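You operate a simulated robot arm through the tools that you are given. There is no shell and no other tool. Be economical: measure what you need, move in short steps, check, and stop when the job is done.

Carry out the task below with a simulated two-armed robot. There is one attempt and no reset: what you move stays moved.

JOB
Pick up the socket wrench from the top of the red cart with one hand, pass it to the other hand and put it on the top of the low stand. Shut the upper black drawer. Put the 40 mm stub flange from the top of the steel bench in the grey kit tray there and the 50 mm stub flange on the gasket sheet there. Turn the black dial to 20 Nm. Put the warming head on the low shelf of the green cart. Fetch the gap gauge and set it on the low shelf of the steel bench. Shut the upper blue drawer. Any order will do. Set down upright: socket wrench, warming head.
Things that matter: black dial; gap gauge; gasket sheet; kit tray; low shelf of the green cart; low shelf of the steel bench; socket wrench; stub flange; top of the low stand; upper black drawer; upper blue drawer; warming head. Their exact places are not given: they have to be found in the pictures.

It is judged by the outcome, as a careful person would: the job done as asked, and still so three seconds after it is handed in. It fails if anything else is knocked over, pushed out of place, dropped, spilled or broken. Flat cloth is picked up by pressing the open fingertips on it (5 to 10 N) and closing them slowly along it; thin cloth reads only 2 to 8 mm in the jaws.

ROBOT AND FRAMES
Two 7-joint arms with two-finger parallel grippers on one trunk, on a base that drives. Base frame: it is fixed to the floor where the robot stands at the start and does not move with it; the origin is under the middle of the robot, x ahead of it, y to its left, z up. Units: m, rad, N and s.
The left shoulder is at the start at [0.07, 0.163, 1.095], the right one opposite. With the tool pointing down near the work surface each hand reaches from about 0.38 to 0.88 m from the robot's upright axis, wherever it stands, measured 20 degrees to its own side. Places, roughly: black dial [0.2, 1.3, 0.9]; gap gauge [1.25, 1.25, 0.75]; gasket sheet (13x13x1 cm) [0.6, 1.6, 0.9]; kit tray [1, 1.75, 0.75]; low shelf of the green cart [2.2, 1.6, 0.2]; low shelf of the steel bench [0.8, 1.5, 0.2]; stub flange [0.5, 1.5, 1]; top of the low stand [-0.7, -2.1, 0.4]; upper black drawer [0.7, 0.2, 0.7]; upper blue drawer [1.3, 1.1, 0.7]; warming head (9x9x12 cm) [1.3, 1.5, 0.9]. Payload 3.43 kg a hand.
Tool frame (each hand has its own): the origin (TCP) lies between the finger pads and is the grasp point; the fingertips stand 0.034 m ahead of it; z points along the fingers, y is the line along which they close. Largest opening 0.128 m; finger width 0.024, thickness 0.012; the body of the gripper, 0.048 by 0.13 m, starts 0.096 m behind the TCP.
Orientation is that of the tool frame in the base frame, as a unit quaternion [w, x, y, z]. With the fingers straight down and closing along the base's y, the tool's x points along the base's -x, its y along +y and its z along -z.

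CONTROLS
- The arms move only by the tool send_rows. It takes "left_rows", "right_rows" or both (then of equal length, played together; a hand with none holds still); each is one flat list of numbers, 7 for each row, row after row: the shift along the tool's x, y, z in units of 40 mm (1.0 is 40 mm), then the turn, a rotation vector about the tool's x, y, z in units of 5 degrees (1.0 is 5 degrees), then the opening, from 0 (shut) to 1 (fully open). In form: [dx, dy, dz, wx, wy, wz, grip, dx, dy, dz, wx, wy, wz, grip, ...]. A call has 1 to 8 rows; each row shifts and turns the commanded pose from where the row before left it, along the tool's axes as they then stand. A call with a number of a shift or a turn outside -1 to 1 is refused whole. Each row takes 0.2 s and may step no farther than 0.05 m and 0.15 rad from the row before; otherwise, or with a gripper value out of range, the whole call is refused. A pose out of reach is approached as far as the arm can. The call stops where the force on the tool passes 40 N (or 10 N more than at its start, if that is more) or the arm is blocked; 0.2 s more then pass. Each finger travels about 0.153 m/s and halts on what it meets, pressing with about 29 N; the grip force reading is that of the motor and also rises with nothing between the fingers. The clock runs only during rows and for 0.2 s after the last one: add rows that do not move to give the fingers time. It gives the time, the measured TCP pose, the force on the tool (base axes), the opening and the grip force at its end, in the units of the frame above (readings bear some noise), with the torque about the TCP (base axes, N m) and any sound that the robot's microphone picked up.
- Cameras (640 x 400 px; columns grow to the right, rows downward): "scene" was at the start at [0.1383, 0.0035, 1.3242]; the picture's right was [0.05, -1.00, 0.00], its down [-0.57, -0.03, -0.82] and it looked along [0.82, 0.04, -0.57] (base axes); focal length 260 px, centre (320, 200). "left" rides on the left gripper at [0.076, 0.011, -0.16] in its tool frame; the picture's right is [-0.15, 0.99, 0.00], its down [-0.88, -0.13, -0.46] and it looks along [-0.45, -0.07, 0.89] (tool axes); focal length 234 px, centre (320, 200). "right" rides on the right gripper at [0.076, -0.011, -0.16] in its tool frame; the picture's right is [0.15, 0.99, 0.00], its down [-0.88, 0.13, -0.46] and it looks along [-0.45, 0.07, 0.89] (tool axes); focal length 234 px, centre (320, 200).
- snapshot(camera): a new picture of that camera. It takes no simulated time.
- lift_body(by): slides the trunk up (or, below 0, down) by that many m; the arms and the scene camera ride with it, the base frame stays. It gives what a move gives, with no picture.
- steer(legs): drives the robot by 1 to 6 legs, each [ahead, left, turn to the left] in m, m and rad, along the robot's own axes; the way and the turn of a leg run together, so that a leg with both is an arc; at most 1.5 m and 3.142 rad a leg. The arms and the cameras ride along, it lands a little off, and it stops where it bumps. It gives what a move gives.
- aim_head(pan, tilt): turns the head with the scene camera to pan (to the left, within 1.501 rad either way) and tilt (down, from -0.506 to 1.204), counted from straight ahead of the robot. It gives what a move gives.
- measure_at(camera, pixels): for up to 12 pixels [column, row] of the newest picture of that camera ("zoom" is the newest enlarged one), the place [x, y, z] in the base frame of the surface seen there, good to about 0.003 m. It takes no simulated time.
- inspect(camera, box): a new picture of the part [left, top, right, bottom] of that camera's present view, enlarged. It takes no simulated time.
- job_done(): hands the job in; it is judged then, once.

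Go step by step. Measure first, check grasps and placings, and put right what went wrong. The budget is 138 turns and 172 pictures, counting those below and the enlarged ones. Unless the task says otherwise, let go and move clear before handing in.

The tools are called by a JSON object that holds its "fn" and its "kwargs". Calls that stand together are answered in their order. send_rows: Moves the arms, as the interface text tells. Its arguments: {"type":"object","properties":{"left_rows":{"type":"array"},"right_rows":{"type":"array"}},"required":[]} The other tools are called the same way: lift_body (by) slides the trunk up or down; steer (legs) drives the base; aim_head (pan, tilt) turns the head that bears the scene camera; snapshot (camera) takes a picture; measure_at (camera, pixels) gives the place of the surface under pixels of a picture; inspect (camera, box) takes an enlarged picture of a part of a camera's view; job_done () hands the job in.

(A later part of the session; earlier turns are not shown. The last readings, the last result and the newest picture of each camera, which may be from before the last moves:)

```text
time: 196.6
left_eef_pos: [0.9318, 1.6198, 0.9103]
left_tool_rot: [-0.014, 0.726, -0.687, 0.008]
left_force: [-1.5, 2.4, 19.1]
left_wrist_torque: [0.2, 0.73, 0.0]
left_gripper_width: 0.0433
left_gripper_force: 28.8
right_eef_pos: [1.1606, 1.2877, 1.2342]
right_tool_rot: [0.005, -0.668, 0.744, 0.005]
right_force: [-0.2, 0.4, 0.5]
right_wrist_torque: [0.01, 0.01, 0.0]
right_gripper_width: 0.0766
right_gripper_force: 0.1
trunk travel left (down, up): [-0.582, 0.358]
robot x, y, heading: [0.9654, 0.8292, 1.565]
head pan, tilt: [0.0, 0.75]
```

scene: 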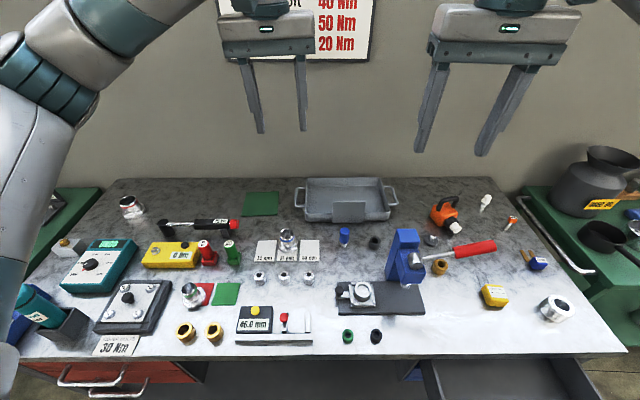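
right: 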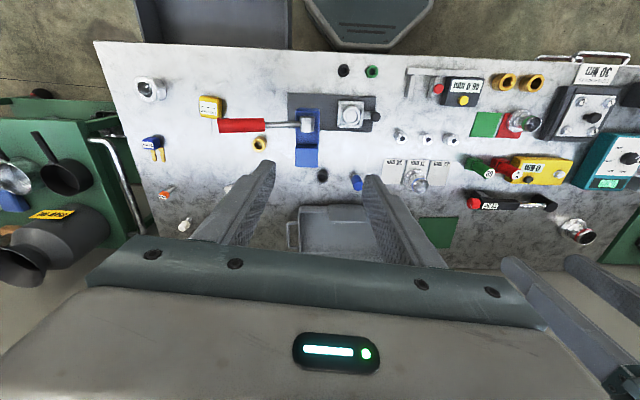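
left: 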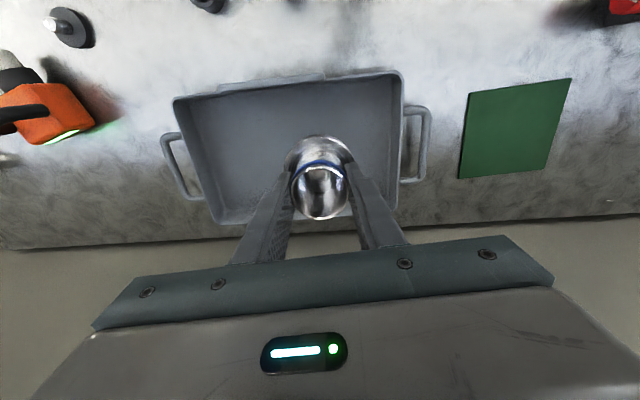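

Firm contact. I release, rise, and view the result while moving left along the bench toward the 50 mm flange.

{"fn": "send_rows", "kwargs": {"left_rows": [0, 0, 0, 0, 0, 0, 0.2, 0, 0, 0, 0, 0, 0, 0.4, 0, 0, 0, 0, 0, 0, 0.55, 0, 0, -0.6, 0, 0, 0, 0.55, 0, 0, -0.9, 0, 0, 0, 0.55, 0, 0, -0.9, 0, 0, 0, 0.55, 0, 0, -0.9, 0, 0, 0, 0.55, 0, 0, -0.9, 0, 0, 0, 0.55]}}

{"fn": "snapshot", "kwargs": {"camera": "left"}}

{"fn": "lift_body", "kwargs": {"by": 0.1}}

{"fn": "send_rows", "kwargs": {"left_rows": [0.9, 0, 0, 0, 0, 0, 0.55, 0.9, 0, 0, 0, 0, 0, 0.55, 0.9, 0, 0, 0, 0, 0, 0.55, 0.9, 0, 0, 0, 0, 0, 0.55]}}

{"fn": "steer", "kwargs": {"legs": [[0, 0.65, 0]]}}

{"fn": "aim_head", "kwargs": {"pan": 0.1, "tilt": 0.8}}

{"fn": "snapshot", "kwargs": {"camera": "scene"}}

```text
time: 198.4
left_eef_pos: [0.926, 1.6161, 1.0633]
left_tool_rot: [-0.012, 0.727, -0.687, 0.009]
left_force: [-0.7, 0.1, -0.8]
left_wrist_torque: [0.03, -0.03, 0.01]
left_gripper_width: 0.0705
left_gripper_force: 0.0
left hand out of reach, approached as far as the arm can: row 8
right_eef_pos: [1.1606, 1.2911, 1.2331]
right_tool_rot: [0.003, -0.669, 0.744, 0.005]
right_force: [-0.6, 0.1, -1.8]
right_wrist_torque: [0.03, -0.04, 0.01]
right_gripper_width: 0.0769
right_gripper_force: 0.1
trunk travel left (down, up): [-0.582, 0.358]
robot x, y, heading: [0.9673, 0.8204, 1.565]
head pan, tilt: [0.0, 0.75]
```

```text
66 pictures are left
```

left: 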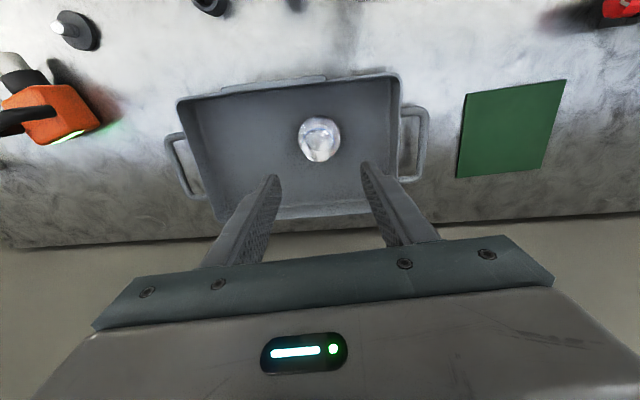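

```text
time: 199.7
left_eef_pos: [0.9248, 1.6167, 1.1632]
left_tool_rot: [-0.012, 0.726, -0.687, 0.009]
left_force: [-0.5, 0.2, 0.5]
left_wrist_torque: [0.0, -0.05, 0.03]
left_gripper_width: 0.0705
left_gripper_force: 0.0
right_eef_pos: [1.1609, 1.2901, 1.333]
right_tool_rot: [0.003, -0.668, 0.744, 0.004]
right_force: [-0.4, -0.4, 0.2]
right_wrist_torque: [-0.02, -0.02, 0.01]
right_gripper_width: 0.0766
right_gripper_force: 0.0
trunk travel left (down, up): [-0.682, 0.258]
robot x, y, heading: [0.9665, 0.8285, 1.567]
head pan, tilt: [0.0, 0.75]
```

```text
time: 200.7
left_eef_pos: [0.9567, 1.5988, 1.1874]
left_tool_rot: [-0.012, 0.726, -0.687, 0.009]
left_force: [0.4, -0.1, 0.1]
left_wrist_torque: [0.0, 0.02, -0.01]
left_gripper_width: 0.0704
left_gripper_force: 0.0
left hand out of reach, approached as far as the arm can: row 1, 2, 3, 4
right_eef_pos: [1.161, 1.2895, 1.3332]
right_tool_rot: [0.004, -0.669, 0.743, 0.005]
right_force: [-0.5, -1.5, -0.4]
right_wrist_torque: [-0.02, 0.0, -0.01]
right_gripper_width: 0.077
right_gripper_force: 0.0
trunk travel left (down, up): [-0.682, 0.258]
robot x, y, heading: [0.9669, 0.8302, 1.567]
head pan, tilt: [0.0, 0.75]
```

```text
time: 204.5
left_eef_pos: [0.3264, 1.6056, 1.1845]
left_tool_rot: [-0.012, 0.72, -0.694, 0.009]
left_force: [-0.6, 0.1, 0.6]
left_wrist_torque: [0.0, -0.01, -0.04]
left_gripper_width: 0.0706
left_gripper_force: 0.0
right_eef_pos: [0.5262, 1.2927, 1.3329]
right_tool_rot: [0.005, -0.661, 0.75, 0.005]
right_force: [0.1, -1.0, -0.1]
right_wrist_torque: [0.01, -0.03, -0.01]
right_gripper_width: 0.0768
right_gripper_force: 0.1
trunk travel left (down, up): [-0.682, 0.258]
robot x, y, heading: [0.3223, 0.832, 1.542]
head pan, tilt: [0.0, 0.75]
stopped in leg 1: the robot was blocked; the commanded pose is now the measured one
```

```text
time: 205.1
left_eef_pos: [0.328, 1.6057, 1.1855]
left_tool_rot: [-0.012, 0.72, -0.694, 0.009]
left_force: [0.1, 0.0, -0.4]
left_wrist_torque: [0.02, 0.01, -0.02]
left_gripper_width: 0.0704
left_gripper_force: 0.0
right_eef_pos: [0.5261, 1.2918, 1.334]
right_tool_rot: [0.004, -0.661, 0.751, 0.005]
right_force: [0.6, -0.5, -0.6]
right_wrist_torque: [-0.01, -0.02, 0.02]
right_gripper_width: 0.077
right_gripper_force: 0.0
trunk travel left (down, up): [-0.682, 0.258]
robot x, y, heading: [0.3215, 0.8323, 1.545]
head pan, tilt: [0.099, 0.799]
```

```text
65 pictures are left
```

scene: 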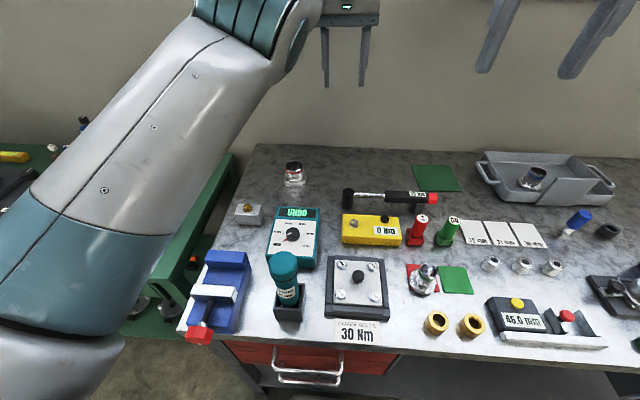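

The 40 mm flange stands in the tray. The base touched something at the left (x=0.32), so I ease off a little; then measure the 50 mm flange and dial.

{"fn": "measure_at", "kwargs": {"camera": "scene", "pixels": [[294, 178], [287, 172], [301, 172], [294, 162], [294, 184], [293, 233], [293, 240], [425, 170], [455, 168], [415, 190], [460, 190]]}}

{"fn": "steer", "kwargs": {"legs": [[0, -0.03, 0.02]]}}

{"fn": "inspect", "kwargs": {"camera": "scene", "box": [255, 200, 335, 280]}}

```text
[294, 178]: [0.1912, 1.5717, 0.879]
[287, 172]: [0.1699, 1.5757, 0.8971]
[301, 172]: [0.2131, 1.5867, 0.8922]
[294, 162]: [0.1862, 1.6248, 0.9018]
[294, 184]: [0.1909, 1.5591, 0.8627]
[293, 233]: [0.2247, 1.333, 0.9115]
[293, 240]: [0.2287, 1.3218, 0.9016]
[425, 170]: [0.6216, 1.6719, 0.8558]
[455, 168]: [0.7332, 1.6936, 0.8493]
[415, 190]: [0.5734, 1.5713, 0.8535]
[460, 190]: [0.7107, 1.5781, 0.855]
```

```text
time: 206.0
left_eef_pos: [0.3347, 1.6056, 1.1849]
left_tool_rot: [-0.014, 0.726, -0.688, 0.011]
left_force: [-0.6, 0.4, -0.9]
left_wrist_torque: [0.0, -0.07, 0.0]
left_gripper_width: 0.0705
left_gripper_force: 0.0
right_eef_pos: [0.5422, 1.2958, 1.3349]
right_tool_rot: [0.005, -0.669, 0.743, 0.004]
right_force: [-0.2, -0.2, 0.5]
right_wrist_torque: [0.02, -0.08, 0.01]
right_gripper_width: 0.077
right_gripper_force: 0.0
trunk travel left (down, up): [-0.682, 0.258]
robot x, y, heading: [0.3482, 0.8345, 1.568]
head pan, tilt: [0.099, 0.799]
```

```text
5.00 times, centred on (295, 240) of scene
```

zoom: 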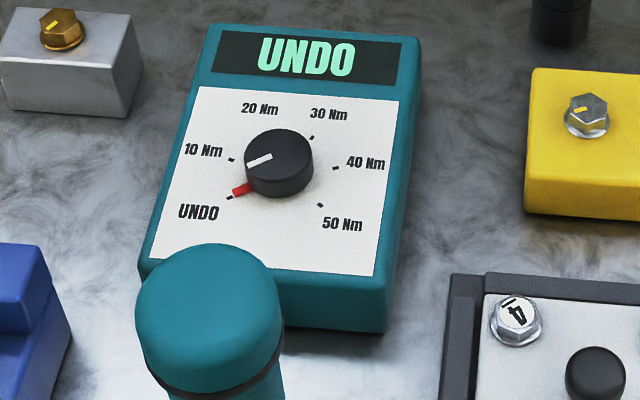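

The dial shows UNDO/10/20/30/40/50 Nm with the knob at UNDO. First the 50 mm flange: I move the left hand above (0.19,1.598).

{"fn": "send_rows", "kwargs": {"left_rows": [0, 0.907, 0, 0, 0, 0, 0.7, 0, 0.907, 0, 0, 0, 0, 0.7, 0, 0.907, 0, 0, 0, 0, 0.7, 0, 0.907, 0, 0, 0, 0, 0.7, 0, 0, 0.9, 0, 0, 0, 0.7, 0, 0, 0.9, 0, 0, 0, 0.7, 0, 0, 0.9, 0, 0, 0, 0.7]}}

{"fn": "inspect", "kwargs": {"camera": "left", "box": [220, 80, 420, 280]}}

```text
time: 207.6
left_eef_pos: [0.2056, 1.6555, 1.0913]
left_tool_rot: [-0.011, 0.727, -0.687, 0.011]
left_force: [-0.2, 0.7, -0.9]
left_wrist_torque: [0.0, -0.01, 0.02]
left_gripper_width: 0.0893
left_gripper_force: 0.1
left hand out of reach, approached as far as the arm can: row 1, 2, 3, 4, 5, 6, 7
right_eef_pos: [0.5454, 1.2977, 1.3329]
right_tool_rot: [0.004, -0.669, 0.743, 0.004]
right_force: [0.0, -0.8, 0.1]
right_wrist_torque: [-0.01, -0.04, -0.04]
right_gripper_width: 0.0768
right_gripper_force: 0.1
trunk travel left (down, up): [-0.682, 0.258]
robot x, y, heading: [0.3509, 0.8312, 1.563]
head pan, tilt: [0.099, 0.799]
```

```text
2.00 times, centred on (320, 180) of left
```

zoom: 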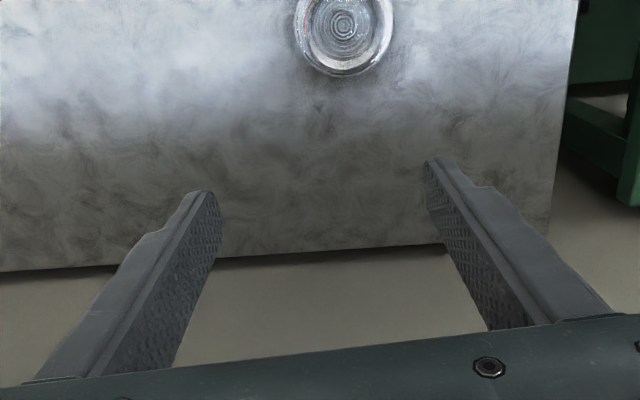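

I correct toward the flange centre and look again.

{"fn": "send_rows", "kwargs": {"left_rows": [0.7, 0.23, 0, 0, 0, 0, 0.7, 0.7, 0.23, 0, 0, 0, 0, 0.7, 0, 0, 0.5, 0, 0, 0, 0.7, 0, 0, 0, 0, 0, 0, 0.7]}}

{"fn": "inspect", "kwargs": {"camera": "left", "box": [220, 80, 420, 280]}}

```text
time: 208.6
left_eef_pos: [0.2047, 1.6579, 1.0732]
left_tool_rot: [-0.011, 0.727, -0.687, 0.01]
left_force: [-0.5, -1.3, 0.0]
left_wrist_torque: [0.0, 0.0, 0.01]
left_gripper_width: 0.0895
left_gripper_force: 0.0
left hand out of reach, approached as far as the arm can: row 1, 2, 3
right_eef_pos: [0.546, 1.2951, 1.3322]
right_tool_rot: [0.005, -0.668, 0.744, 0.006]
right_force: [0.6, 0.0, 0.5]
right_wrist_torque: [0.04, 0.0, 0.0]
right_gripper_width: 0.0765
right_gripper_force: 0.0
trunk travel left (down, up): [-0.682, 0.258]
robot x, y, heading: [0.3487, 0.8286, 1.567]
head pan, tilt: [0.099, 0.799]
```

```text
2.00 times, centred on (320, 180) of left
```

zoom: 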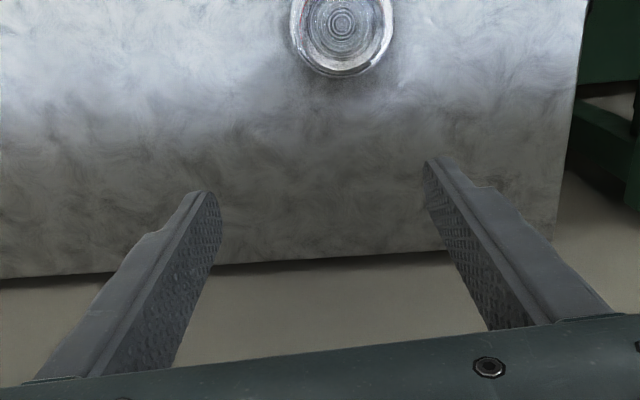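

The arm is over-stretched here, so I back the base up 6 cm and lower the trunk instead.

{"fn": "steer", "kwargs": {"legs": [[-0.06, 0.01, 0]]}}

{"fn": "lift_body", "kwargs": {"by": -0.07}}

{"fn": "inspect", "kwargs": {"camera": "left", "box": [220, 80, 420, 280]}}

```text
time: 209.6
left_eef_pos: [0.195, 1.5996, 1.0702]
left_tool_rot: [-0.01, 0.726, -0.687, 0.011]
left_force: [-0.2, -0.2, 0.0]
left_wrist_torque: [-0.04, -0.02, 0.0]
left_gripper_width: 0.0895
left_gripper_force: 0.0
right_eef_pos: [0.5359, 1.2372, 1.332]
right_tool_rot: [0.003, -0.669, 0.743, 0.004]
right_force: [0.1, -0.2, 0.6]
right_wrist_torque: [-0.04, 0.04, -0.02]
right_gripper_width: 0.0765
right_gripper_force: 0.1
trunk travel left (down, up): [-0.682, 0.258]
robot x, y, heading: [0.3389, 0.7703, 1.564]
head pan, tilt: [0.099, 0.799]
```

```text
time: 210.6
left_eef_pos: [0.1952, 1.5972, 1.0033]
left_tool_rot: [-0.011, 0.726, -0.687, 0.01]
left_force: [-0.6, -0.1, -0.1]
left_wrist_torque: [0.01, 0.01, 0.02]
left_gripper_width: 0.0897
left_gripper_force: 0.1
right_eef_pos: [0.5362, 1.2352, 1.2646]
right_tool_rot: [0.004, -0.669, 0.744, 0.005]
right_force: [-0.1, 0.6, 0.1]
right_wrist_torque: [-0.02, -0.01, 0.0]
right_gripper_width: 0.0766
right_gripper_force: 0.1
trunk travel left (down, up): [-0.612, 0.328]
robot x, y, heading: [0.3421, 0.7685, 1.568]
head pan, tilt: [0.099, 0.799]
```

```text
2.00 times, centred on (320, 180) of left
```

zoom: 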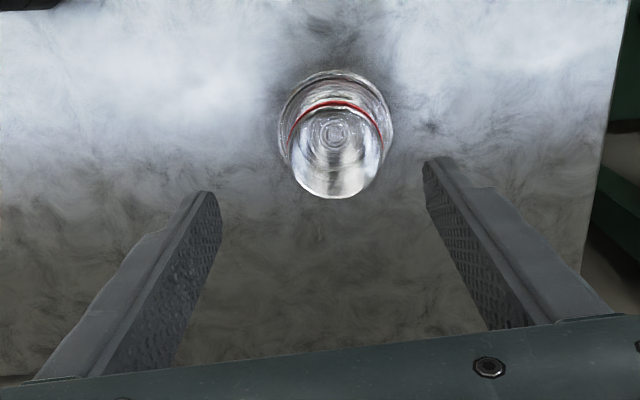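

Row matches; I shift 8 mm along tool y, descend and grip.

{"fn": "send_rows", "kwargs": {"left_rows": [0, 0.2, 0.6, 0, 0, 0, 0.7, 0, 0, 0.9, 0, 0, 0, 0.7, 0, 0, 0, 0, 0, 0, 0.7]}}

{"fn": "inspect", "kwargs": {"camera": "left", "box": [220, 80, 420, 280]}}

```text
time: 211.4
left_eef_pos: [0.1901, 1.6028, 0.9429]
left_tool_rot: [-0.01, 0.727, -0.687, 0.011]
left_force: [0.1, -0.1, 0.7]
left_wrist_torque: [0.01, 0.0, 0.01]
left_gripper_width: 0.0895
left_gripper_force: 0.0
left hand out of reach, approached as far as the arm can: row 1
right_eef_pos: [0.5353, 1.2339, 1.2626]
right_tool_rot: [0.005, -0.668, 0.744, 0.005]
right_force: [-0.5, -0.6, -0.1]
right_wrist_torque: [0.03, 0.03, 0.03]
right_gripper_width: 0.0769
right_gripper_force: 0.0
trunk travel left (down, up): [-0.612, 0.328]
robot x, y, heading: [0.3422, 0.7717, 1.562]
head pan, tilt: [0.099, 0.799]
```

```text
2.00 times, centred on (320, 180) of left
```

zoom: 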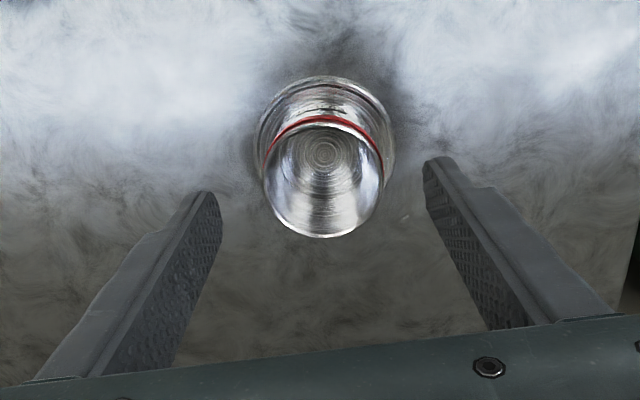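

{"fn": "send_rows", "kwargs": {"left_rows": [-0.1, 0.04, 0.45, 0, 0, 0, 0.7, 0, 0, 0.48, 0, 0, 0, 0.7, 0, 0, 0, 0, 0, 0, 0.35, 0, 0, 0, 0, 0, 0, 0, 0, 0, 0, 0, 0, 0, 0, 0, 0, -0.5, 0, 0, 0, 0, 0, 0, -0.6, 0, 0, 0, 0, 0, 0, -0.6, 0, 0, 0, 0]}}

{"fn": "inspect", "kwargs": {"camera": "left", "box": [220, 80, 420, 280]}}

```text
time: 213.2
left_eef_pos: [0.1848, 1.6054, 0.9712]
left_tool_rot: [-0.01, 0.726, -0.687, 0.01]
left_force: [-0.1, 0.4, -2.0]
left_wrist_torque: [0.0, 0.02, 0.0]
left_gripper_width: 0.0531
left_gripper_force: 29.7
right_eef_pos: [0.5354, 1.2353, 1.2626]
right_tool_rot: [0.004, -0.668, 0.745, 0.005]
right_force: [0.6, 0.7, -0.3]
right_wrist_torque: [0.01, -0.02, 0.01]
right_gripper_width: 0.0768
right_gripper_force: 0.0
trunk travel left (down, up): [-0.612, 0.328]
robot x, y, heading: [0.3435, 0.7721, 1.564]
head pan, tilt: [0.099, 0.799]
```

```text
2.00 times, centred on (320, 180) of left
```

zoom: 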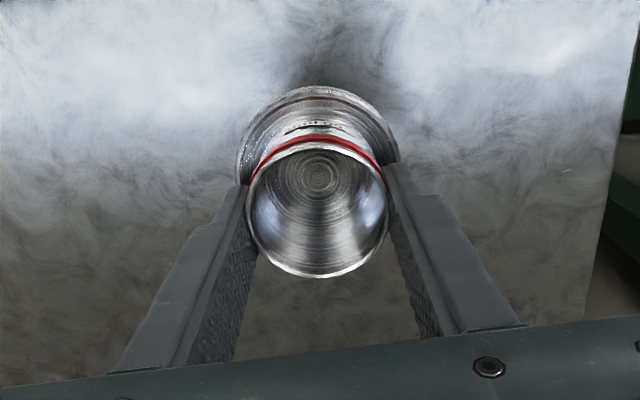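

The 50 mm flange is held (53 mm). I raise the trunk and strafe right so the hand is over the gasket sheet.

{"fn": "lift_body", "kwargs": {"by": 0.08}}

{"fn": "steer", "kwargs": {"legs": [[0, -0.467, 0], [0.033, 0, 0]]}}

{"fn": "snapshot", "kwargs": {"camera": "left"}}

{"fn": "measure_at", "kwargs": {"camera": "left", "pixels": [[320, 100], [280, 150], [380, 150], [390, 190], [250, 200]]}}

```text
time: 214.4
left_eef_pos: [0.1858, 1.6037, 1.0522]
left_tool_rot: [-0.01, 0.727, -0.687, 0.01]
left_force: [0.4, 0.0, -2.5]
left_wrist_torque: [0.0, -0.02, 0.0]
left_gripper_width: 0.0526
left_gripper_force: 29.2
right_eef_pos: [0.5366, 1.235, 1.3426]
right_tool_rot: [0.003, -0.669, 0.744, 0.004]
right_force: [0.3, 0.1, -0.2]
right_wrist_torque: [-0.03, 0.01, -0.03]
right_gripper_width: 0.077
right_gripper_force: 0.1
trunk travel left (down, up): [-0.692, 0.248]
robot x, y, heading: [0.339, 0.7672, 1.565]
head pan, tilt: [0.099, 0.799]
```

```text
time: 217.7
left_eef_pos: [0.6579, 1.6289, 1.0563]
left_tool_rot: [-0.013, 0.728, -0.685, 0.008]
left_force: [-0.5, -0.4, -1.6]
left_wrist_torque: [0.05, -0.02, 0.02]
left_gripper_width: 0.0528
left_gripper_force: 28.9
right_eef_pos: [1.0099, 1.2596, 1.3454]
right_tool_rot: [0.006, -0.671, 0.742, 0.007]
right_force: [0.2, -0.8, 0.2]
right_wrist_torque: [0.09, -0.03, 0.02]
right_gripper_width: 0.0766
right_gripper_force: 0.1
trunk travel left (down, up): [-0.692, 0.248]
robot x, y, heading: [0.8173, 0.8014, 1.572]
head pan, tilt: [0.099, 0.799]
```

```text
58 pictures are left
```

left: 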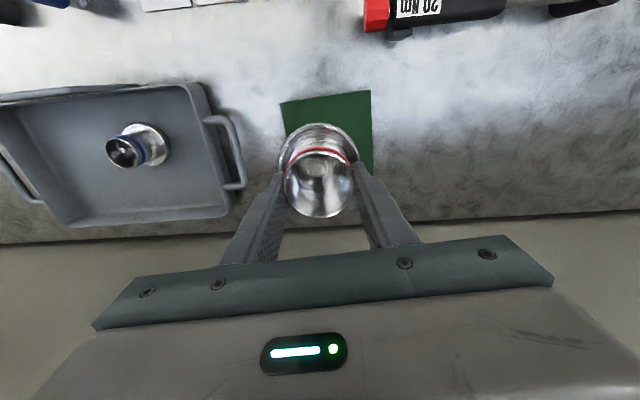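

```text
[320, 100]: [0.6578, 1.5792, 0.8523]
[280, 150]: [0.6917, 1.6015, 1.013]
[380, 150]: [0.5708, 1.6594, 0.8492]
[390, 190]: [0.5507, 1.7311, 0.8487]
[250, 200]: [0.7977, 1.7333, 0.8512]
```

The hand is nearly over the sheet's centre (sheet spans y 1.57–1.70). I nudge and descend, then step to contact.

{"fn": "send_rows", "kwargs": {"left_rows": [-0.1, 0.2, 0.5, 0, 0, 0, 0, 0, 0, 0.9, 0, 0, 0, 0, 0, 0, 0.9, 0, 0, 0, 0, 0, 0, 0.8, 0, 0, 0, 0, 0, 0, 0, 0, 0, 0, 0]}}

{"fn": "inspect", "kwargs": {"camera": "left", "box": [220, 60, 420, 260]}}

```text
time: 218.9
left_eef_pos: [0.6542, 1.6336, 0.9261]
left_tool_rot: [-0.011, 0.728, -0.685, 0.011]
left_force: [0.2, -0.7, -1.5]
left_wrist_torque: [-0.02, -0.03, 0.02]
left_gripper_width: 0.0526
left_gripper_force: 28.8
left hand out of reach, approached as far as the arm can: row 4
right_eef_pos: [1.0113, 1.2653, 1.3437]
right_tool_rot: [0.004, -0.67, 0.742, 0.005]
right_force: [0.1, 0.2, -0.2]
right_wrist_torque: [0.02, 0.04, -0.02]
right_gripper_width: 0.0769
right_gripper_force: 0.1
trunk travel left (down, up): [-0.692, 0.248]
robot x, y, heading: [0.822, 0.8003, 1.57]
head pan, tilt: [0.099, 0.799]
```

```text
2.00 times, centred on (320, 160) of left
```

zoom: 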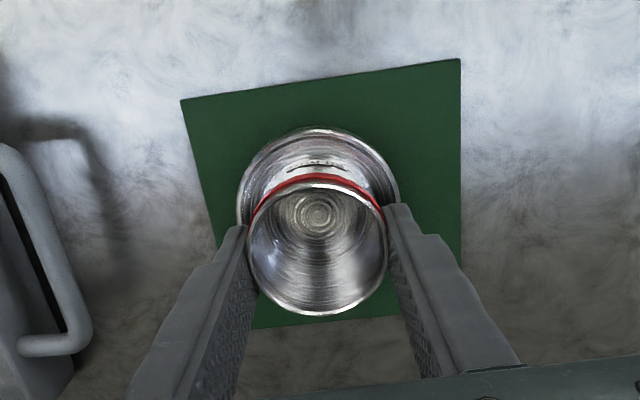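

Centred on the sheet. I lower the last millimetres with the trunk.

{"fn": "lift_body", "kwargs": {"by": -0.006}}

{"fn": "lift_body", "kwargs": {"by": -0.003}}

{"fn": "lift_body", "kwargs": {"by": -0.002}}

```text
time: 219.4
left_eef_pos: [0.6531, 1.6358, 0.9197]
left_tool_rot: [-0.01, 0.728, -0.685, 0.01]
left_force: [-0.6, 0.1, -1.8]
left_wrist_torque: [0.0, 0.01, 0.0]
left_gripper_width: 0.053
left_gripper_force: 29.0
right_eef_pos: [1.0106, 1.266, 1.3369]
right_tool_rot: [0.005, -0.67, 0.742, 0.005]
right_force: [0.2, -0.6, 0.1]
right_wrist_torque: [-0.02, 0.02, 0.0]
right_gripper_width: 0.0766
right_gripper_force: 0.0
trunk travel left (down, up): [-0.686, 0.254]
robot x, y, heading: [0.8169, 0.803, 1.572]
head pan, tilt: [0.099, 0.799]
```

```text
time: 219.9
left_eef_pos: [0.6537, 1.6341, 0.9168]
left_tool_rot: [-0.011, 0.728, -0.685, 0.009]
left_force: [0.7, 0.4, -2.2]
left_wrist_torque: [0.04, -0.03, -0.05]
left_gripper_width: 0.0527
left_gripper_force: 28.9
right_eef_pos: [1.0107, 1.2669, 1.3334]
right_tool_rot: [0.004, -0.671, 0.741, 0.005]
right_force: [0.4, 0.0, 0.5]
right_wrist_torque: [0.03, 0.0, 0.03]
right_gripper_width: 0.0767
right_gripper_force: 0.1
trunk travel left (down, up): [-0.683, 0.257]
robot x, y, heading: [0.8211, 0.8026, 1.567]
head pan, tilt: [0.099, 0.799]
```

```text
time: 220.5
left_eef_pos: [0.6543, 1.6345, 0.9156]
left_tool_rot: [-0.011, 0.728, -0.685, 0.01]
left_force: [0.5, 0.3, -2.5]
left_wrist_torque: [0.01, 0.05, 0.03]
left_gripper_width: 0.0524
left_gripper_force: 29.4
right_eef_pos: [1.0106, 1.2659, 1.3319]
right_tool_rot: [0.005, -0.671, 0.742, 0.004]
right_force: [0.2, 0.2, -0.2]
right_wrist_torque: [-0.02, 0.0, -0.01]
right_gripper_width: 0.0769
right_gripper_force: 0.1
trunk travel left (down, up): [-0.681, 0.259]
robot x, y, heading: [0.8179, 0.7986, 1.57]
head pan, tilt: [0.099, 0.799]
```

{"fn": "lift_body", "kwargs": {"by": -0.002}}

{"fn": "lift_body", "kwargs": {"by": -0.002}}

{"fn": "lift_body", "kwargs": {"by": -0.002}}

```text
time: 221.0
left_eef_pos: [0.6549, 1.6353, 0.9134]
left_tool_rot: [-0.011, 0.729, -0.685, 0.011]
left_force: [0.7, -0.1, -3.0]
left_wrist_torque: [0.0, 0.04, 0.01]
left_gripper_width: 0.0525
left_gripper_force: 29.2
right_eef_pos: [1.0108, 1.2663, 1.3299]
right_tool_rot: [0.004, -0.671, 0.742, 0.005]
right_force: [-0.2, -0.2, 0.3]
right_wrist_torque: [-0.01, -0.02, -0.01]
right_gripper_width: 0.0766
right_gripper_force: 0.1
trunk travel left (down, up): [-0.679, 0.261]
robot x, y, heading: [0.8174, 0.8027, 1.57]
head pan, tilt: [0.099, 0.799]
```

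```text
time: 221.5
left_eef_pos: [0.6541, 1.6353, 0.9116]
left_tool_rot: [-0.012, 0.729, -0.685, 0.008]
left_force: [-0.1, 0.0, 5.4]
left_wrist_torque: [0.02, 0.26, 0.02]
left_gripper_width: 0.0527
left_gripper_force: 29.1
right_eef_pos: [1.0113, 1.2655, 1.328]
right_tool_rot: [0.004, -0.67, 0.742, 0.006]
right_force: [-0.7, -0.1, -0.1]
right_wrist_torque: [-0.01, -0.02, -0.01]
right_gripper_width: 0.0771
right_gripper_force: 0.1
trunk travel left (down, up): [-0.677, 0.263]
robot x, y, heading: [0.8164, 0.8025, 1.575]
head pan, tilt: [0.099, 0.799]
```

```text
time: 222.0
left_eef_pos: [0.6543, 1.6337, 0.9129]
left_tool_rot: [-0.013, 0.729, -0.684, 0.009]
left_force: [-0.8, 2.9, 15.5]
left_wrist_torque: [-0.02, 0.57, 0.0]
left_gripper_width: 0.0525
left_gripper_force: 28.9
right_eef_pos: [1.0108, 1.2643, 1.3273]
right_tool_rot: [0.005, -0.671, 0.742, 0.006]
right_force: [-0.3, 0.0, -0.2]
right_wrist_torque: [0.02, -0.02, 0.01]
right_gripper_width: 0.0767
right_gripper_force: 0.0
trunk travel left (down, up): [-0.675, 0.265]
robot x, y, heading: [0.8229, 0.7997, 1.57]
head pan, tilt: [0.099, 0.799]
```

Contact made. I release, raise via the trunk, look, then retract the arm somewhat.

{"fn": "send_rows", "kwargs": {"left_rows": [0, 0, 0, 0, 0, 0, 0.3, 0, 0, 0, 0, 0, 0, 0.5, 0, 0, 0, 0, 0, 0, 0.65, 0, 0, 0, 0, 0, 0, 0.65]}}

{"fn": "lift_body", "kwargs": {"by": 0.15}}

{"fn": "send_rows", "kwargs": {"left_rows": [0.9, 0, 0, 0, 0, 0, 0.3, 0.9, 0, 0, 0, 0, 0, 0.3, 0.9, 0, 0, 0, 0, 0, 0.3, 0.9, 0, 0, 0, 0, 0, 0.3, 0.9, 0, 0, 0, 0, 0, 0.3, 0.9, 0, 0, 0, 0, 0, 0.3]}}

{"fn": "steer", "kwargs": {"legs": [[0, 0.45, 0]]}}

{"fn": "snapshot", "kwargs": {"camera": "scene"}}

```text
time: 223.0
left_eef_pos: [0.6537, 1.6342, 0.9092]
left_tool_rot: [-0.011, 0.728, -0.685, 0.01]
left_force: [0.5, 0.8, -0.8]
left_wrist_torque: [-0.04, 0.0, -0.01]
left_gripper_width: 0.0833
left_gripper_force: 0.0
right_eef_pos: [1.0112, 1.2652, 1.3261]
right_tool_rot: [0.005, -0.671, 0.741, 0.005]
right_force: [0.0, 0.0, 0.0]
right_wrist_torque: [0.0, 0.01, -0.01]
right_gripper_width: 0.0765
right_gripper_force: 0.2
trunk travel left (down, up): [-0.675, 0.265]
robot x, y, heading: [0.8186, 0.8018, 1.571]
head pan, tilt: [0.099, 0.799]
```

```text
time: 224.8
left_eef_pos: [0.6545, 1.6346, 1.0594]
left_tool_rot: [-0.011, 0.728, -0.685, 0.01]
left_force: [-0.6, 0.3, 0.6]
left_wrist_torque: [0.01, -0.03, 0.01]
left_gripper_width: 0.0834
left_gripper_force: 0.0
right_eef_pos: [1.0111, 1.2662, 1.4766]
right_tool_rot: [0.005, -0.67, 0.743, 0.006]
right_force: [-0.5, 0.0, -0.5]
right_wrist_torque: [0.01, -0.04, 0.0]
right_gripper_width: 0.0769
right_gripper_force: 0.1
trunk travel left (down, up): [-0.825, 0.115]
robot x, y, heading: [0.8179, 0.803, 1.569]
head pan, tilt: [0.099, 0.799]
```

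```text
time: 226.2
left_eef_pos: [0.6789, 1.6294, 1.0479]
left_tool_rot: [-0.009, 0.729, -0.685, 0.01]
left_force: [-0.4, 0.1, 0.3]
left_wrist_torque: [-0.02, -0.04, 0.01]
left_gripper_width: 0.0386
left_gripper_force: 0.0
left hand out of reach, approached as far as the arm can: row 1, 2, 3, 4, 5, 6
right_eef_pos: [1.0115, 1.2656, 1.4759]
right_tool_rot: [0.005, -0.671, 0.742, 0.006]
right_force: [-0.2, 0.6, 0.9]
right_wrist_torque: [-0.01, 0.0, 0.01]
right_gripper_width: 0.0767
right_gripper_force: 0.1
trunk travel left (down, up): [-0.825, 0.115]
robot x, y, heading: [0.818, 0.8003, 1.568]
head pan, tilt: [0.099, 0.799]
```

```text
time: 228.9
left_eef_pos: [0.2202, 1.6258, 1.0483]
left_tool_rot: [-0.01, 0.732, -0.681, 0.01]
left_force: [-0.7, 0.8, 1.3]
left_wrist_torque: [-0.02, 0.03, 0.03]
left_gripper_width: 0.0384
left_gripper_force: 0.0
right_eef_pos: [0.5571, 1.2642, 1.4773]
right_tool_rot: [0.004, -0.675, 0.738, 0.006]
right_force: [-0.3, -0.2, -0.4]
right_wrist_torque: [0.0, 0.01, -0.02]
right_gripper_width: 0.0768
right_gripper_force: 0.1
trunk travel left (down, up): [-0.825, 0.115]
robot x, y, heading: [0.3687, 0.8002, 1.578]
head pan, tilt: [0.099, 0.799]
```

```text
56 pictures are left
```

scene: 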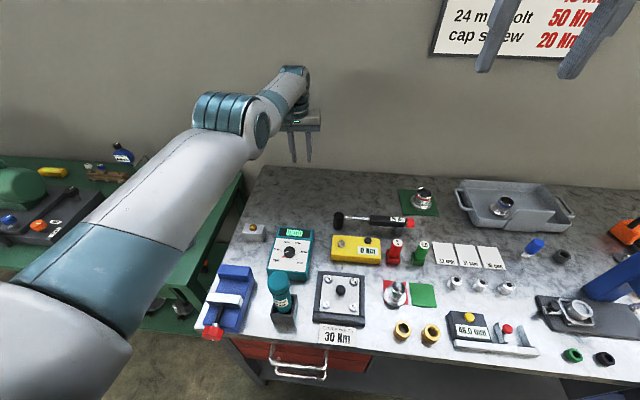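

Both flanges are placed properly. I back the base so the left hand comes over the dial, and view it from the left camera.

{"fn": "steer", "kwargs": {"legs": [[-0.29, 0, 0]]}}

{"fn": "inspect", "kwargs": {"camera": "left", "box": [240, 70, 400, 200]}}

{"fn": "measure_at", "kwargs": {"camera": "zoom", "pixels": [[320, 200], [200, 200], [440, 200]]}}

```text
time: 230.9
left_eef_pos: [0.2258, 1.3372, 1.0466]
left_tool_rot: [-0.01, 0.73, -0.683, 0.012]
left_force: [0.3, 0.3, -0.7]
left_wrist_torque: [-0.04, 0.02, 0.01]
left_gripper_width: 0.0385
left_gripper_force: 0.1
right_eef_pos: [0.5594, 0.9766, 1.4749]
right_tool_rot: [0.004, -0.674, 0.739, 0.005]
right_force: [-0.3, 0.7, 0.6]
right_wrist_torque: [-0.03, -0.02, -0.02]
right_gripper_width: 0.077
right_gripper_force: 0.1
trunk travel left (down, up): [-0.825, 0.115]
robot x, y, heading: [0.3702, 0.509, 1.578]
head pan, tilt: [0.099, 0.799]
```

```text
3.08 times, centred on (320, 135) of left
```

zoom: 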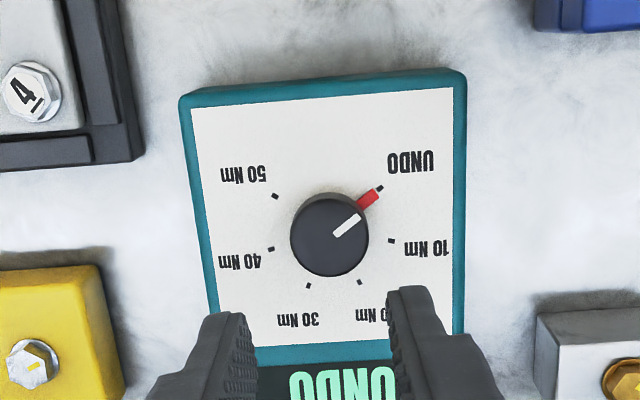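

```text
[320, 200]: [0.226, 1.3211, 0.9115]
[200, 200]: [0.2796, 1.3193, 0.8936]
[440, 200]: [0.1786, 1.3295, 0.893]
```

Tick spacing is ~50° and the pointer is at UNDO, so I need a +100° turn about the tool axis. I'll pre-rotate -90°, grip, and turn. First I check the torch's height near the dial.

{"fn": "inspect", "kwargs": {"camera": "scene", "box": [200, 100, 400, 300]}}

{"fn": "measure_at", "kwargs": {"camera": "left", "pixels": [[323, 136], [311, 136], [336, 136], [323, 148], [323, 124], [345, 125], [338, 132]]}}

```text
2.00 times, centred on (300, 200) of scene
```

zoom: 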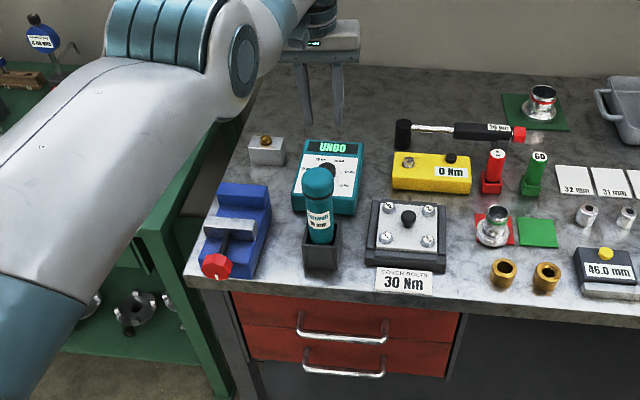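

```text
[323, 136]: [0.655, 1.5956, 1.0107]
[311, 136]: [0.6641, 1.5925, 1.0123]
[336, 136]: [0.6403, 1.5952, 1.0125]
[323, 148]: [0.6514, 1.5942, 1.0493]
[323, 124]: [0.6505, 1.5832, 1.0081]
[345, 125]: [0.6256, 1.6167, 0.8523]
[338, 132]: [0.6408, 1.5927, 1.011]
```

{"fn": "measure_at", "kwargs": {"camera": "zoom", "pixels": [[318, 172], [318, 195], [320, 235], [322, 160], [330, 165], [308, 100]]}}

{"fn": "snapshot", "kwargs": {"camera": "left"}}

{"fn": "measure_at", "kwargs": {"camera": "left", "pixels": [[323, 146], [312, 146], [335, 146], [323, 138], [323, 157], [330, 146]]}}

```text
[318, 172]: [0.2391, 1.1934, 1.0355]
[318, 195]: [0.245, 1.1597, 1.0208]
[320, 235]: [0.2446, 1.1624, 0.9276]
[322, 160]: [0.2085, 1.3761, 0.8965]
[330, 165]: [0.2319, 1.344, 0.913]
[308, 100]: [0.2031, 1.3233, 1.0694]
```

```text
53 pictures are left
```

left: 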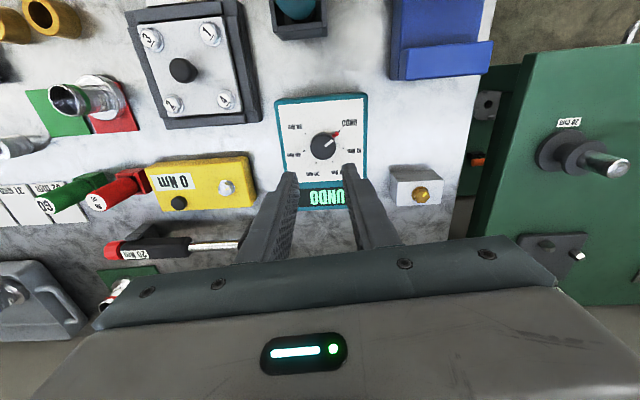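

```text
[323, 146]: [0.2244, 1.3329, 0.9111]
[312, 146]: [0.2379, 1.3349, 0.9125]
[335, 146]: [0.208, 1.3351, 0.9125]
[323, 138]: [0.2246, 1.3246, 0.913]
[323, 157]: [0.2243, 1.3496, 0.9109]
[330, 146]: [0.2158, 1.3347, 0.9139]
```

The knob is centred at (0.223,1.334), top z 0.912; the torch stays 5 cm clear. I pre-rotate the left hand by -90°.

{"fn": "send_rows", "kwargs": {"left_rows": [0, 0, 0, 0, 0, -1, 0.5, 0, 0, 0, 0, 0, -1, 0.5, 0, 0, 0, 0, 0, -1, 0.5, 0, 0, 0, 0, 0, -1, 0.5, 0, 0, 0, 0, 0, -1, 0.5, 0, 0, 0, 0, 0, -1, 0.5, 0, 0, 0, 0, 0, -1, 0.5, 0, 0, 0, 0, 0, -1, 0.5]}}

{"fn": "send_rows", "kwargs": {"left_rows": [0, 0, 0, 0, 0, -1, 0.5, 0, 0, 0, 0, 0, -1, 0.5, 0, 0, 0, 0, 0, -1, 0.5, 0, 0, 0, 0, 0, -1, 0.5, 0, 0, 0, 0, 0, -1, 0.5, 0, 0, 0, 0, 0, -1, 0.5, 0, 0, 0, 0, 0, -1, 0.5, 0, 0, 0, 0, 0, -1, 0.5]}}

{"fn": "send_rows", "kwargs": {"left_rows": [0, 0, 0, 0, 0, -1, 0.5, 0, 0, 0, 0, 0, -1, 0.5, 0, 0, 0, 0, 0, 0, 0.5]}}

```text
time: 232.7
left_eef_pos: [0.2248, 1.3368, 1.0478]
left_tool_rot: [-0.005, 0.92, -0.391, 0.013]
left_force: [0.2, -0.2, 0.0]
left_wrist_torque: [-0.01, 0.0, 0.02]
left_gripper_width: 0.0642
left_gripper_force: 0.0
right_eef_pos: [0.5593, 0.9741, 1.477]
right_tool_rot: [0.004, -0.673, 0.739, 0.005]
right_force: [-0.2, -0.1, -0.4]
right_wrist_torque: [-0.02, 0.03, -0.01]
right_gripper_width: 0.0768
right_gripper_force: 0.1
trunk travel left (down, up): [-0.825, 0.115]
robot x, y, heading: [0.3701, 0.5113, 1.581]
head pan, tilt: [0.099, 0.799]
```

```text
time: 234.5
left_eef_pos: [0.224, 1.3361, 1.0473]
left_tool_rot: [-0.001, 0.998, -0.053, 0.015]
left_force: [-0.7, -0.4, -0.2]
left_wrist_torque: [-0.02, -0.02, 0.01]
left_gripper_width: 0.0641
left_gripper_force: 0.1
right_eef_pos: [0.5591, 0.9747, 1.4762]
right_tool_rot: [0.005, -0.673, 0.74, 0.005]
right_force: [0.0, -0.1, 0.0]
right_wrist_torque: [-0.02, -0.01, 0.01]
right_gripper_width: 0.0769
right_gripper_force: 0.1
trunk travel left (down, up): [-0.825, 0.115]
robot x, y, heading: [0.3693, 0.5087, 1.572]
head pan, tilt: [0.099, 0.799]
```

```text
time: 235.3
left_eef_pos: [0.2238, 1.336, 1.0489]
left_tool_rot: [0.001, 0.999, 0.035, 0.015]
left_force: [0.1, 0.2, -0.5]
left_wrist_torque: [0.01, 0.0, 0.02]
left_gripper_width: 0.0643
left_gripper_force: 0.1
right_eef_pos: [0.5592, 0.9755, 1.4775]
right_tool_rot: [0.005, -0.673, 0.739, 0.005]
right_force: [-0.2, 0.3, -0.2]
right_wrist_torque: [0.01, -0.04, -0.01]
right_gripper_width: 0.0766
right_gripper_force: 0.0
trunk travel left (down, up): [-0.825, 0.115]
robot x, y, heading: [0.3677, 0.5057, 1.579]
head pan, tilt: [0.099, 0.799]
```

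Well centred. I lower by the trunk straight down onto the knob, then check.

{"fn": "lift_body", "kwargs": {"by": -0.085}}

{"fn": "inspect", "kwargs": {"camera": "left", "box": [220, 80, 420, 280]}}

```text
time: 236.5
left_eef_pos: [0.2238, 1.3364, 0.9639]
left_tool_rot: [0.001, 0.999, 0.035, 0.015]
left_force: [-0.1, -0.6, 0.5]
left_wrist_torque: [0.01, 0.02, -0.01]
left_gripper_width: 0.064
left_gripper_force: 0.1
right_eef_pos: [0.5588, 0.9747, 1.3914]
right_tool_rot: [0.004, -0.673, 0.74, 0.005]
right_force: [-1.0, 0.3, -0.3]
right_wrist_torque: [0.0, -0.02, -0.01]
right_gripper_width: 0.0767
right_gripper_force: 0.1
trunk travel left (down, up): [-0.74, 0.2]
robot x, y, heading: [0.367, 0.5079, 1.582]
head pan, tilt: [0.099, 0.799]
```

```text
2.00 times, centred on (320, 180) of left
```

zoom: 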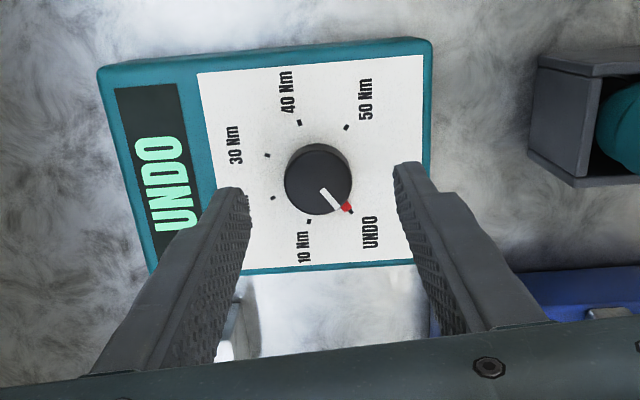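

Centred at (319,169). I lower the last 32 mm, close, and turn +100°.

{"fn": "lift_body", "kwargs": {"by": -0.032}}

{"fn": "send_rows", "kwargs": {"left_rows": [0, 0, 0, 0, 0, 0, 0.3, 0, 0, 0, 0, 0, 0, 0.1, 0, 0, 0, 0, 0, 0, 0, 0, 0, 0, 0, 0, 0, 0]}}

{"fn": "send_rows", "kwargs": {"left_rows": [0, 0, 0, 0, 0, 1, 0, 0, 0, 0, 0, 0, 1, 0, 0, 0, 0, 0, 0, 1, 0, 0, 0, 0, 0, 0, 1, 0]}}

{"fn": "inspect", "kwargs": {"camera": "left", "box": [220, 80, 420, 280]}}

```text
time: 237.3
left_eef_pos: [0.2246, 1.3372, 0.9315]
left_tool_rot: [0.001, 0.999, 0.034, 0.015]
left_force: [-0.1, -0.3, 0.2]
left_wrist_torque: [0.03, 0.0, -0.02]
left_gripper_width: 0.0642
left_gripper_force: 0.0
right_eef_pos: [0.5597, 0.9743, 1.3601]
right_tool_rot: [0.005, -0.673, 0.74, 0.006]
right_force: [-0.6, 0.1, 0.2]
right_wrist_torque: [0.02, 0.01, -0.01]
right_gripper_width: 0.0768
right_gripper_force: 0.0
trunk travel left (down, up): [-0.708, 0.232]
robot x, y, heading: [0.3691, 0.5134, 1.578]
head pan, tilt: [0.099, 0.799]
```

```text
time: 238.3
left_eef_pos: [0.2249, 1.3367, 0.9316]
left_tool_rot: [0.0, 0.999, 0.034, 0.015]
left_force: [-0.3, 6.5, 0.2]
left_wrist_torque: [0.73, 0.07, -0.03]
left_gripper_width: 0.0324
left_gripper_force: 45.0
right_eef_pos: [0.5601, 0.9761, 1.3597]
right_tool_rot: [0.004, -0.672, 0.74, 0.005]
right_force: [0.2, -0.4, -0.2]
right_wrist_torque: [-0.03, -0.02, 0.03]
right_gripper_width: 0.0769
right_gripper_force: 0.0
trunk travel left (down, up): [-0.708, 0.232]
robot x, y, heading: [0.3691, 0.5134, 1.581]
head pan, tilt: [0.099, 0.799]
```

```text
time: 239.3
left_eef_pos: [0.2244, 1.336, 0.9309]
left_tool_rot: [-0.001, 0.99, -0.141, 0.014]
left_force: [-0.6, 11.2, 3.2]
left_wrist_torque: [-0.57, -0.66, -0.01]
left_gripper_width: 0.0328
left_gripper_force: 44.6
right_eef_pos: [0.5597, 0.9754, 1.3583]
right_tool_rot: [0.003, -0.673, 0.74, 0.004]
right_force: [0.5, 0.6, 0.2]
right_wrist_torque: [0.01, 0.03, -0.02]
right_gripper_width: 0.0769
right_gripper_force: 0.0
trunk travel left (down, up): [-0.708, 0.232]
robot x, y, heading: [0.3689, 0.5073, 1.574]
head pan, tilt: [0.099, 0.799]
```

```text
2.00 times, centred on (320, 180) of left
```

zoom: 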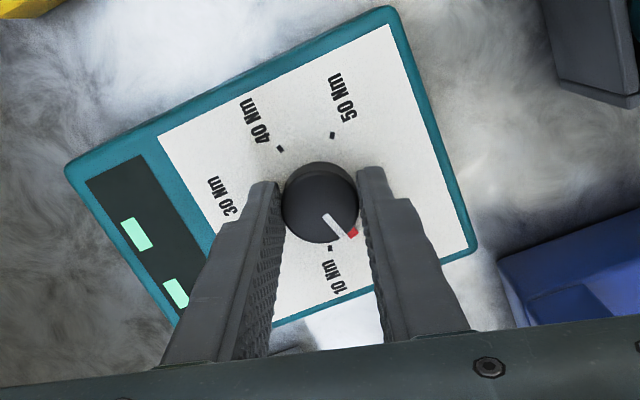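

The knob turns with the hand (about 20° so far). I continue the remaining 80°.

{"fn": "send_rows", "kwargs": {"left_rows": [0, 0, 0, 0, 0, 1, 0, 0, 0, 0, 0, 0, 1, 0, 0, 0, 0, 0, 0, 1, 0, 0, 0, 0, 0, 0, 1, 0, 0, 0, 0, 0, 0, 1, 0, 0, 0, 0, 0, 0, 1, 0, 0, 0, 0, 0, 0, 1, 0, 0, 0, 0, 0, 0, 1, 0]}}

{"fn": "send_rows", "kwargs": {"left_rows": [0, 0, 0, 0, 0, 1, 0, 0, 0, 0, 0, 0, 1, 0, 0, 0, 0, 0, 0, 1, 0, 0, 0, 0, 0, 0, 1, 0, 0, 0, 0, 0, 0, 1, 0, 0, 0, 0, 0, 0, 1, 0, 0, 0, 0, 0, 0, 1, 0, 0, 0, 0, 0, 0, 0.6, 0]}}

{"fn": "inspect", "kwargs": {"camera": "left", "box": [220, 80, 420, 280]}}

```text
time: 241.1
left_eef_pos: [0.2235, 1.3365, 0.9308]
left_tool_rot: [-0.007, 0.883, -0.469, 0.012]
left_force: [-3.1, 11.4, 6.2]
left_wrist_torque: [-0.97, 0.17, 0.03]
left_gripper_width: 0.0328
left_gripper_force: 44.8
right_eef_pos: [0.5586, 0.9753, 1.3594]
right_tool_rot: [0.004, -0.673, 0.739, 0.005]
right_force: [0.5, -0.4, 0.2]
right_wrist_torque: [0.02, -0.02, -0.02]
right_gripper_width: 0.0768
right_gripper_force: 0.0
trunk travel left (down, up): [-0.708, 0.232]
robot x, y, heading: [0.3712, 0.5089, 1.576]
head pan, tilt: [0.099, 0.799]
```

```text
time: 242.9
left_eef_pos: [0.2237, 1.3366, 0.9305]
left_tool_rot: [0.01, -0.681, 0.732, -0.009]
left_force: [-3.7, 5.9, 4.7]
left_wrist_torque: [-0.83, 0.86, -0.06]
left_gripper_width: 0.033
left_gripper_force: 44.6
right_eef_pos: [0.5589, 0.976, 1.3592]
right_tool_rot: [0.004, -0.673, 0.74, 0.005]
right_force: [0.2, 0.1, -0.3]
right_wrist_torque: [0.02, 0.0, -0.02]
right_gripper_width: 0.0767
right_gripper_force: 0.0
trunk travel left (down, up): [-0.708, 0.232]
robot x, y, heading: [0.3723, 0.5074, 1.579]
head pan, tilt: [0.099, 0.799]
```

```text
2.00 times, centred on (320, 180) of left
```

zoom: 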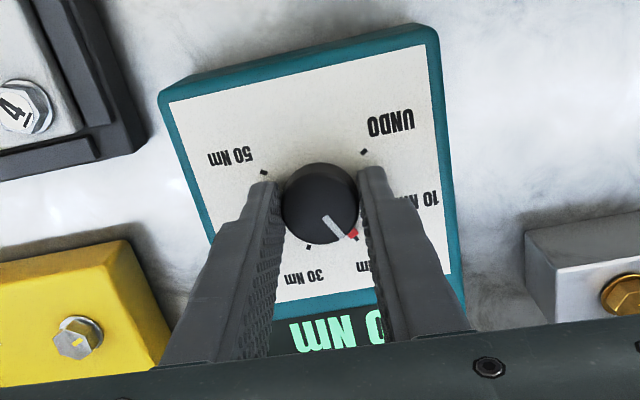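

The display reads "?0 Nm" and the pointer is near 20. I release, rise and read it.

{"fn": "send_rows", "kwargs": {"left_rows": [0, 0, 0, 0, 0, 0, 0.3, 0, 0, 0, 0, 0, 0, 0.5, 0, 0, 0, 0, 0, 0, 0.5]}}

{"fn": "lift_body", "kwargs": {"by": 0.15}}

{"fn": "inspect", "kwargs": {"camera": "left", "box": [260, 80, 390, 210]}}

```text
time: 243.7
left_eef_pos: [0.2241, 1.336, 0.9311]
left_tool_rot: [0.011, -0.681, 0.732, -0.011]
left_force: [-0.3, -0.1, 0.5]
left_wrist_torque: [-0.01, -0.02, 0.02]
left_gripper_width: 0.0642
left_gripper_force: 0.0
right_eef_pos: [0.5588, 0.9746, 1.36]
right_tool_rot: [0.005, -0.673, 0.74, 0.005]
right_force: [0.9, 0.6, 1.0]
right_wrist_torque: [0.0, 0.0, 0.04]
right_gripper_width: 0.0765
right_gripper_force: 0.1
trunk travel left (down, up): [-0.708, 0.232]
robot x, y, heading: [0.3702, 0.5073, 1.583]
head pan, tilt: [0.099, 0.799]
```

```text
time: 245.4
left_eef_pos: [0.2237, 1.3355, 1.0814]
left_tool_rot: [0.011, -0.681, 0.732, -0.01]
left_force: [0.5, -0.7, 0.0]
left_wrist_torque: [-0.03, -0.01, 0.03]
left_gripper_width: 0.064
left_gripper_force: 0.0
right_eef_pos: [0.5579, 0.9744, 1.5087]
right_tool_rot: [0.004, -0.673, 0.74, 0.004]
right_force: [0.2, -1.1, -0.4]
right_wrist_torque: [0.04, -0.03, 0.03]
right_gripper_width: 0.0766
right_gripper_force: 0.1
trunk travel left (down, up): [-0.858, 0.082]
robot x, y, heading: [0.3713, 0.5104, 1.574]
head pan, tilt: [0.099, 0.799]
```

```text
3.08 times, centred on (325, 145) of left
```

zoom: 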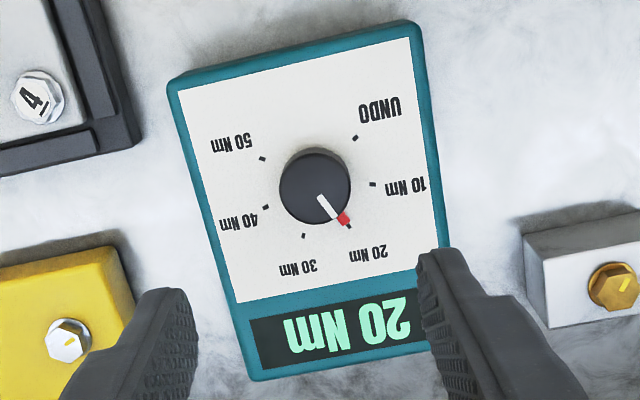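

The display reads 20 Nm. Next I retract and raise the left hand before moving right along the bench.

{"fn": "send_rows", "kwargs": {"left_rows": [0, 0, -0.9, 0, 0, 0, 0.5, 0, 0, -0.9, 0, 0, 0, 0.5, 0, 0, -0.9, 0, 0, 0, 0.5, 0, 0, -0.9, 0, 0, 0, 0.5, 0, 0, -0.9, 0, 0, 0, 0.5, 0.7, 0, 0, 0, 0, 0, 0.5, 0.9, 0, 0, 0, 0, 0, 0.5, 0.9, 0, 0, 0, 0, 0, 0.5]}}

{"fn": "send_rows", "kwargs": {"left_rows": [0.9, 0, 0, 0, 0, 0, 0.5, 0.9, 0, 0, 0, 0, 0, 0.5, 0.9, 0, 0, 0, 0, 0, 0.5, 0.9, 0, 0, 0, 0, 0, 0.5]}}

```text
time: 247.2
left_eef_pos: [0.2187, 1.3278, 1.2658]
left_tool_rot: [0.01, -0.681, 0.732, -0.011]
left_force: [-0.1, -0.9, -0.1]
left_wrist_torque: [0.02, 0.0, -0.01]
left_gripper_width: 0.0642
left_gripper_force: 0.1
left hand out of reach, approached as far as the arm can: row 5, 6, 7, 8
right_eef_pos: [0.5591, 0.9748, 1.5092]
right_tool_rot: [0.004, -0.673, 0.74, 0.005]
right_force: [-0.2, 0.5, -0.6]
right_wrist_torque: [0.04, -0.02, 0.0]
right_gripper_width: 0.0768
right_gripper_force: 0.0
trunk travel left (down, up): [-0.858, 0.082]
robot x, y, heading: [0.3691, 0.5091, 1.577]
head pan, tilt: [0.099, 0.799]
```

```text
time: 248.2
left_eef_pos: [0.2271, 1.3242, 1.2819]
left_tool_rot: [0.01, -0.681, 0.732, -0.009]
left_force: [-0.7, 0.4, 0.6]
left_wrist_torque: [0.0, 0.02, 0.0]
left_gripper_width: 0.0641
left_gripper_force: 0.0
left hand out of reach, approached as far as the arm can: row 1, 2, 3, 4
right_eef_pos: [0.5593, 0.9753, 1.5092]
right_tool_rot: [0.004, -0.673, 0.74, 0.006]
right_force: [0.5, 0.4, -0.9]
right_wrist_torque: [0.01, -0.03, 0.02]
right_gripper_width: 0.0769
right_gripper_force: 0.0
trunk travel left (down, up): [-0.858, 0.082]
robot x, y, heading: [0.3672, 0.5098, 1.578]
head pan, tilt: [0.099, 0.799]
```

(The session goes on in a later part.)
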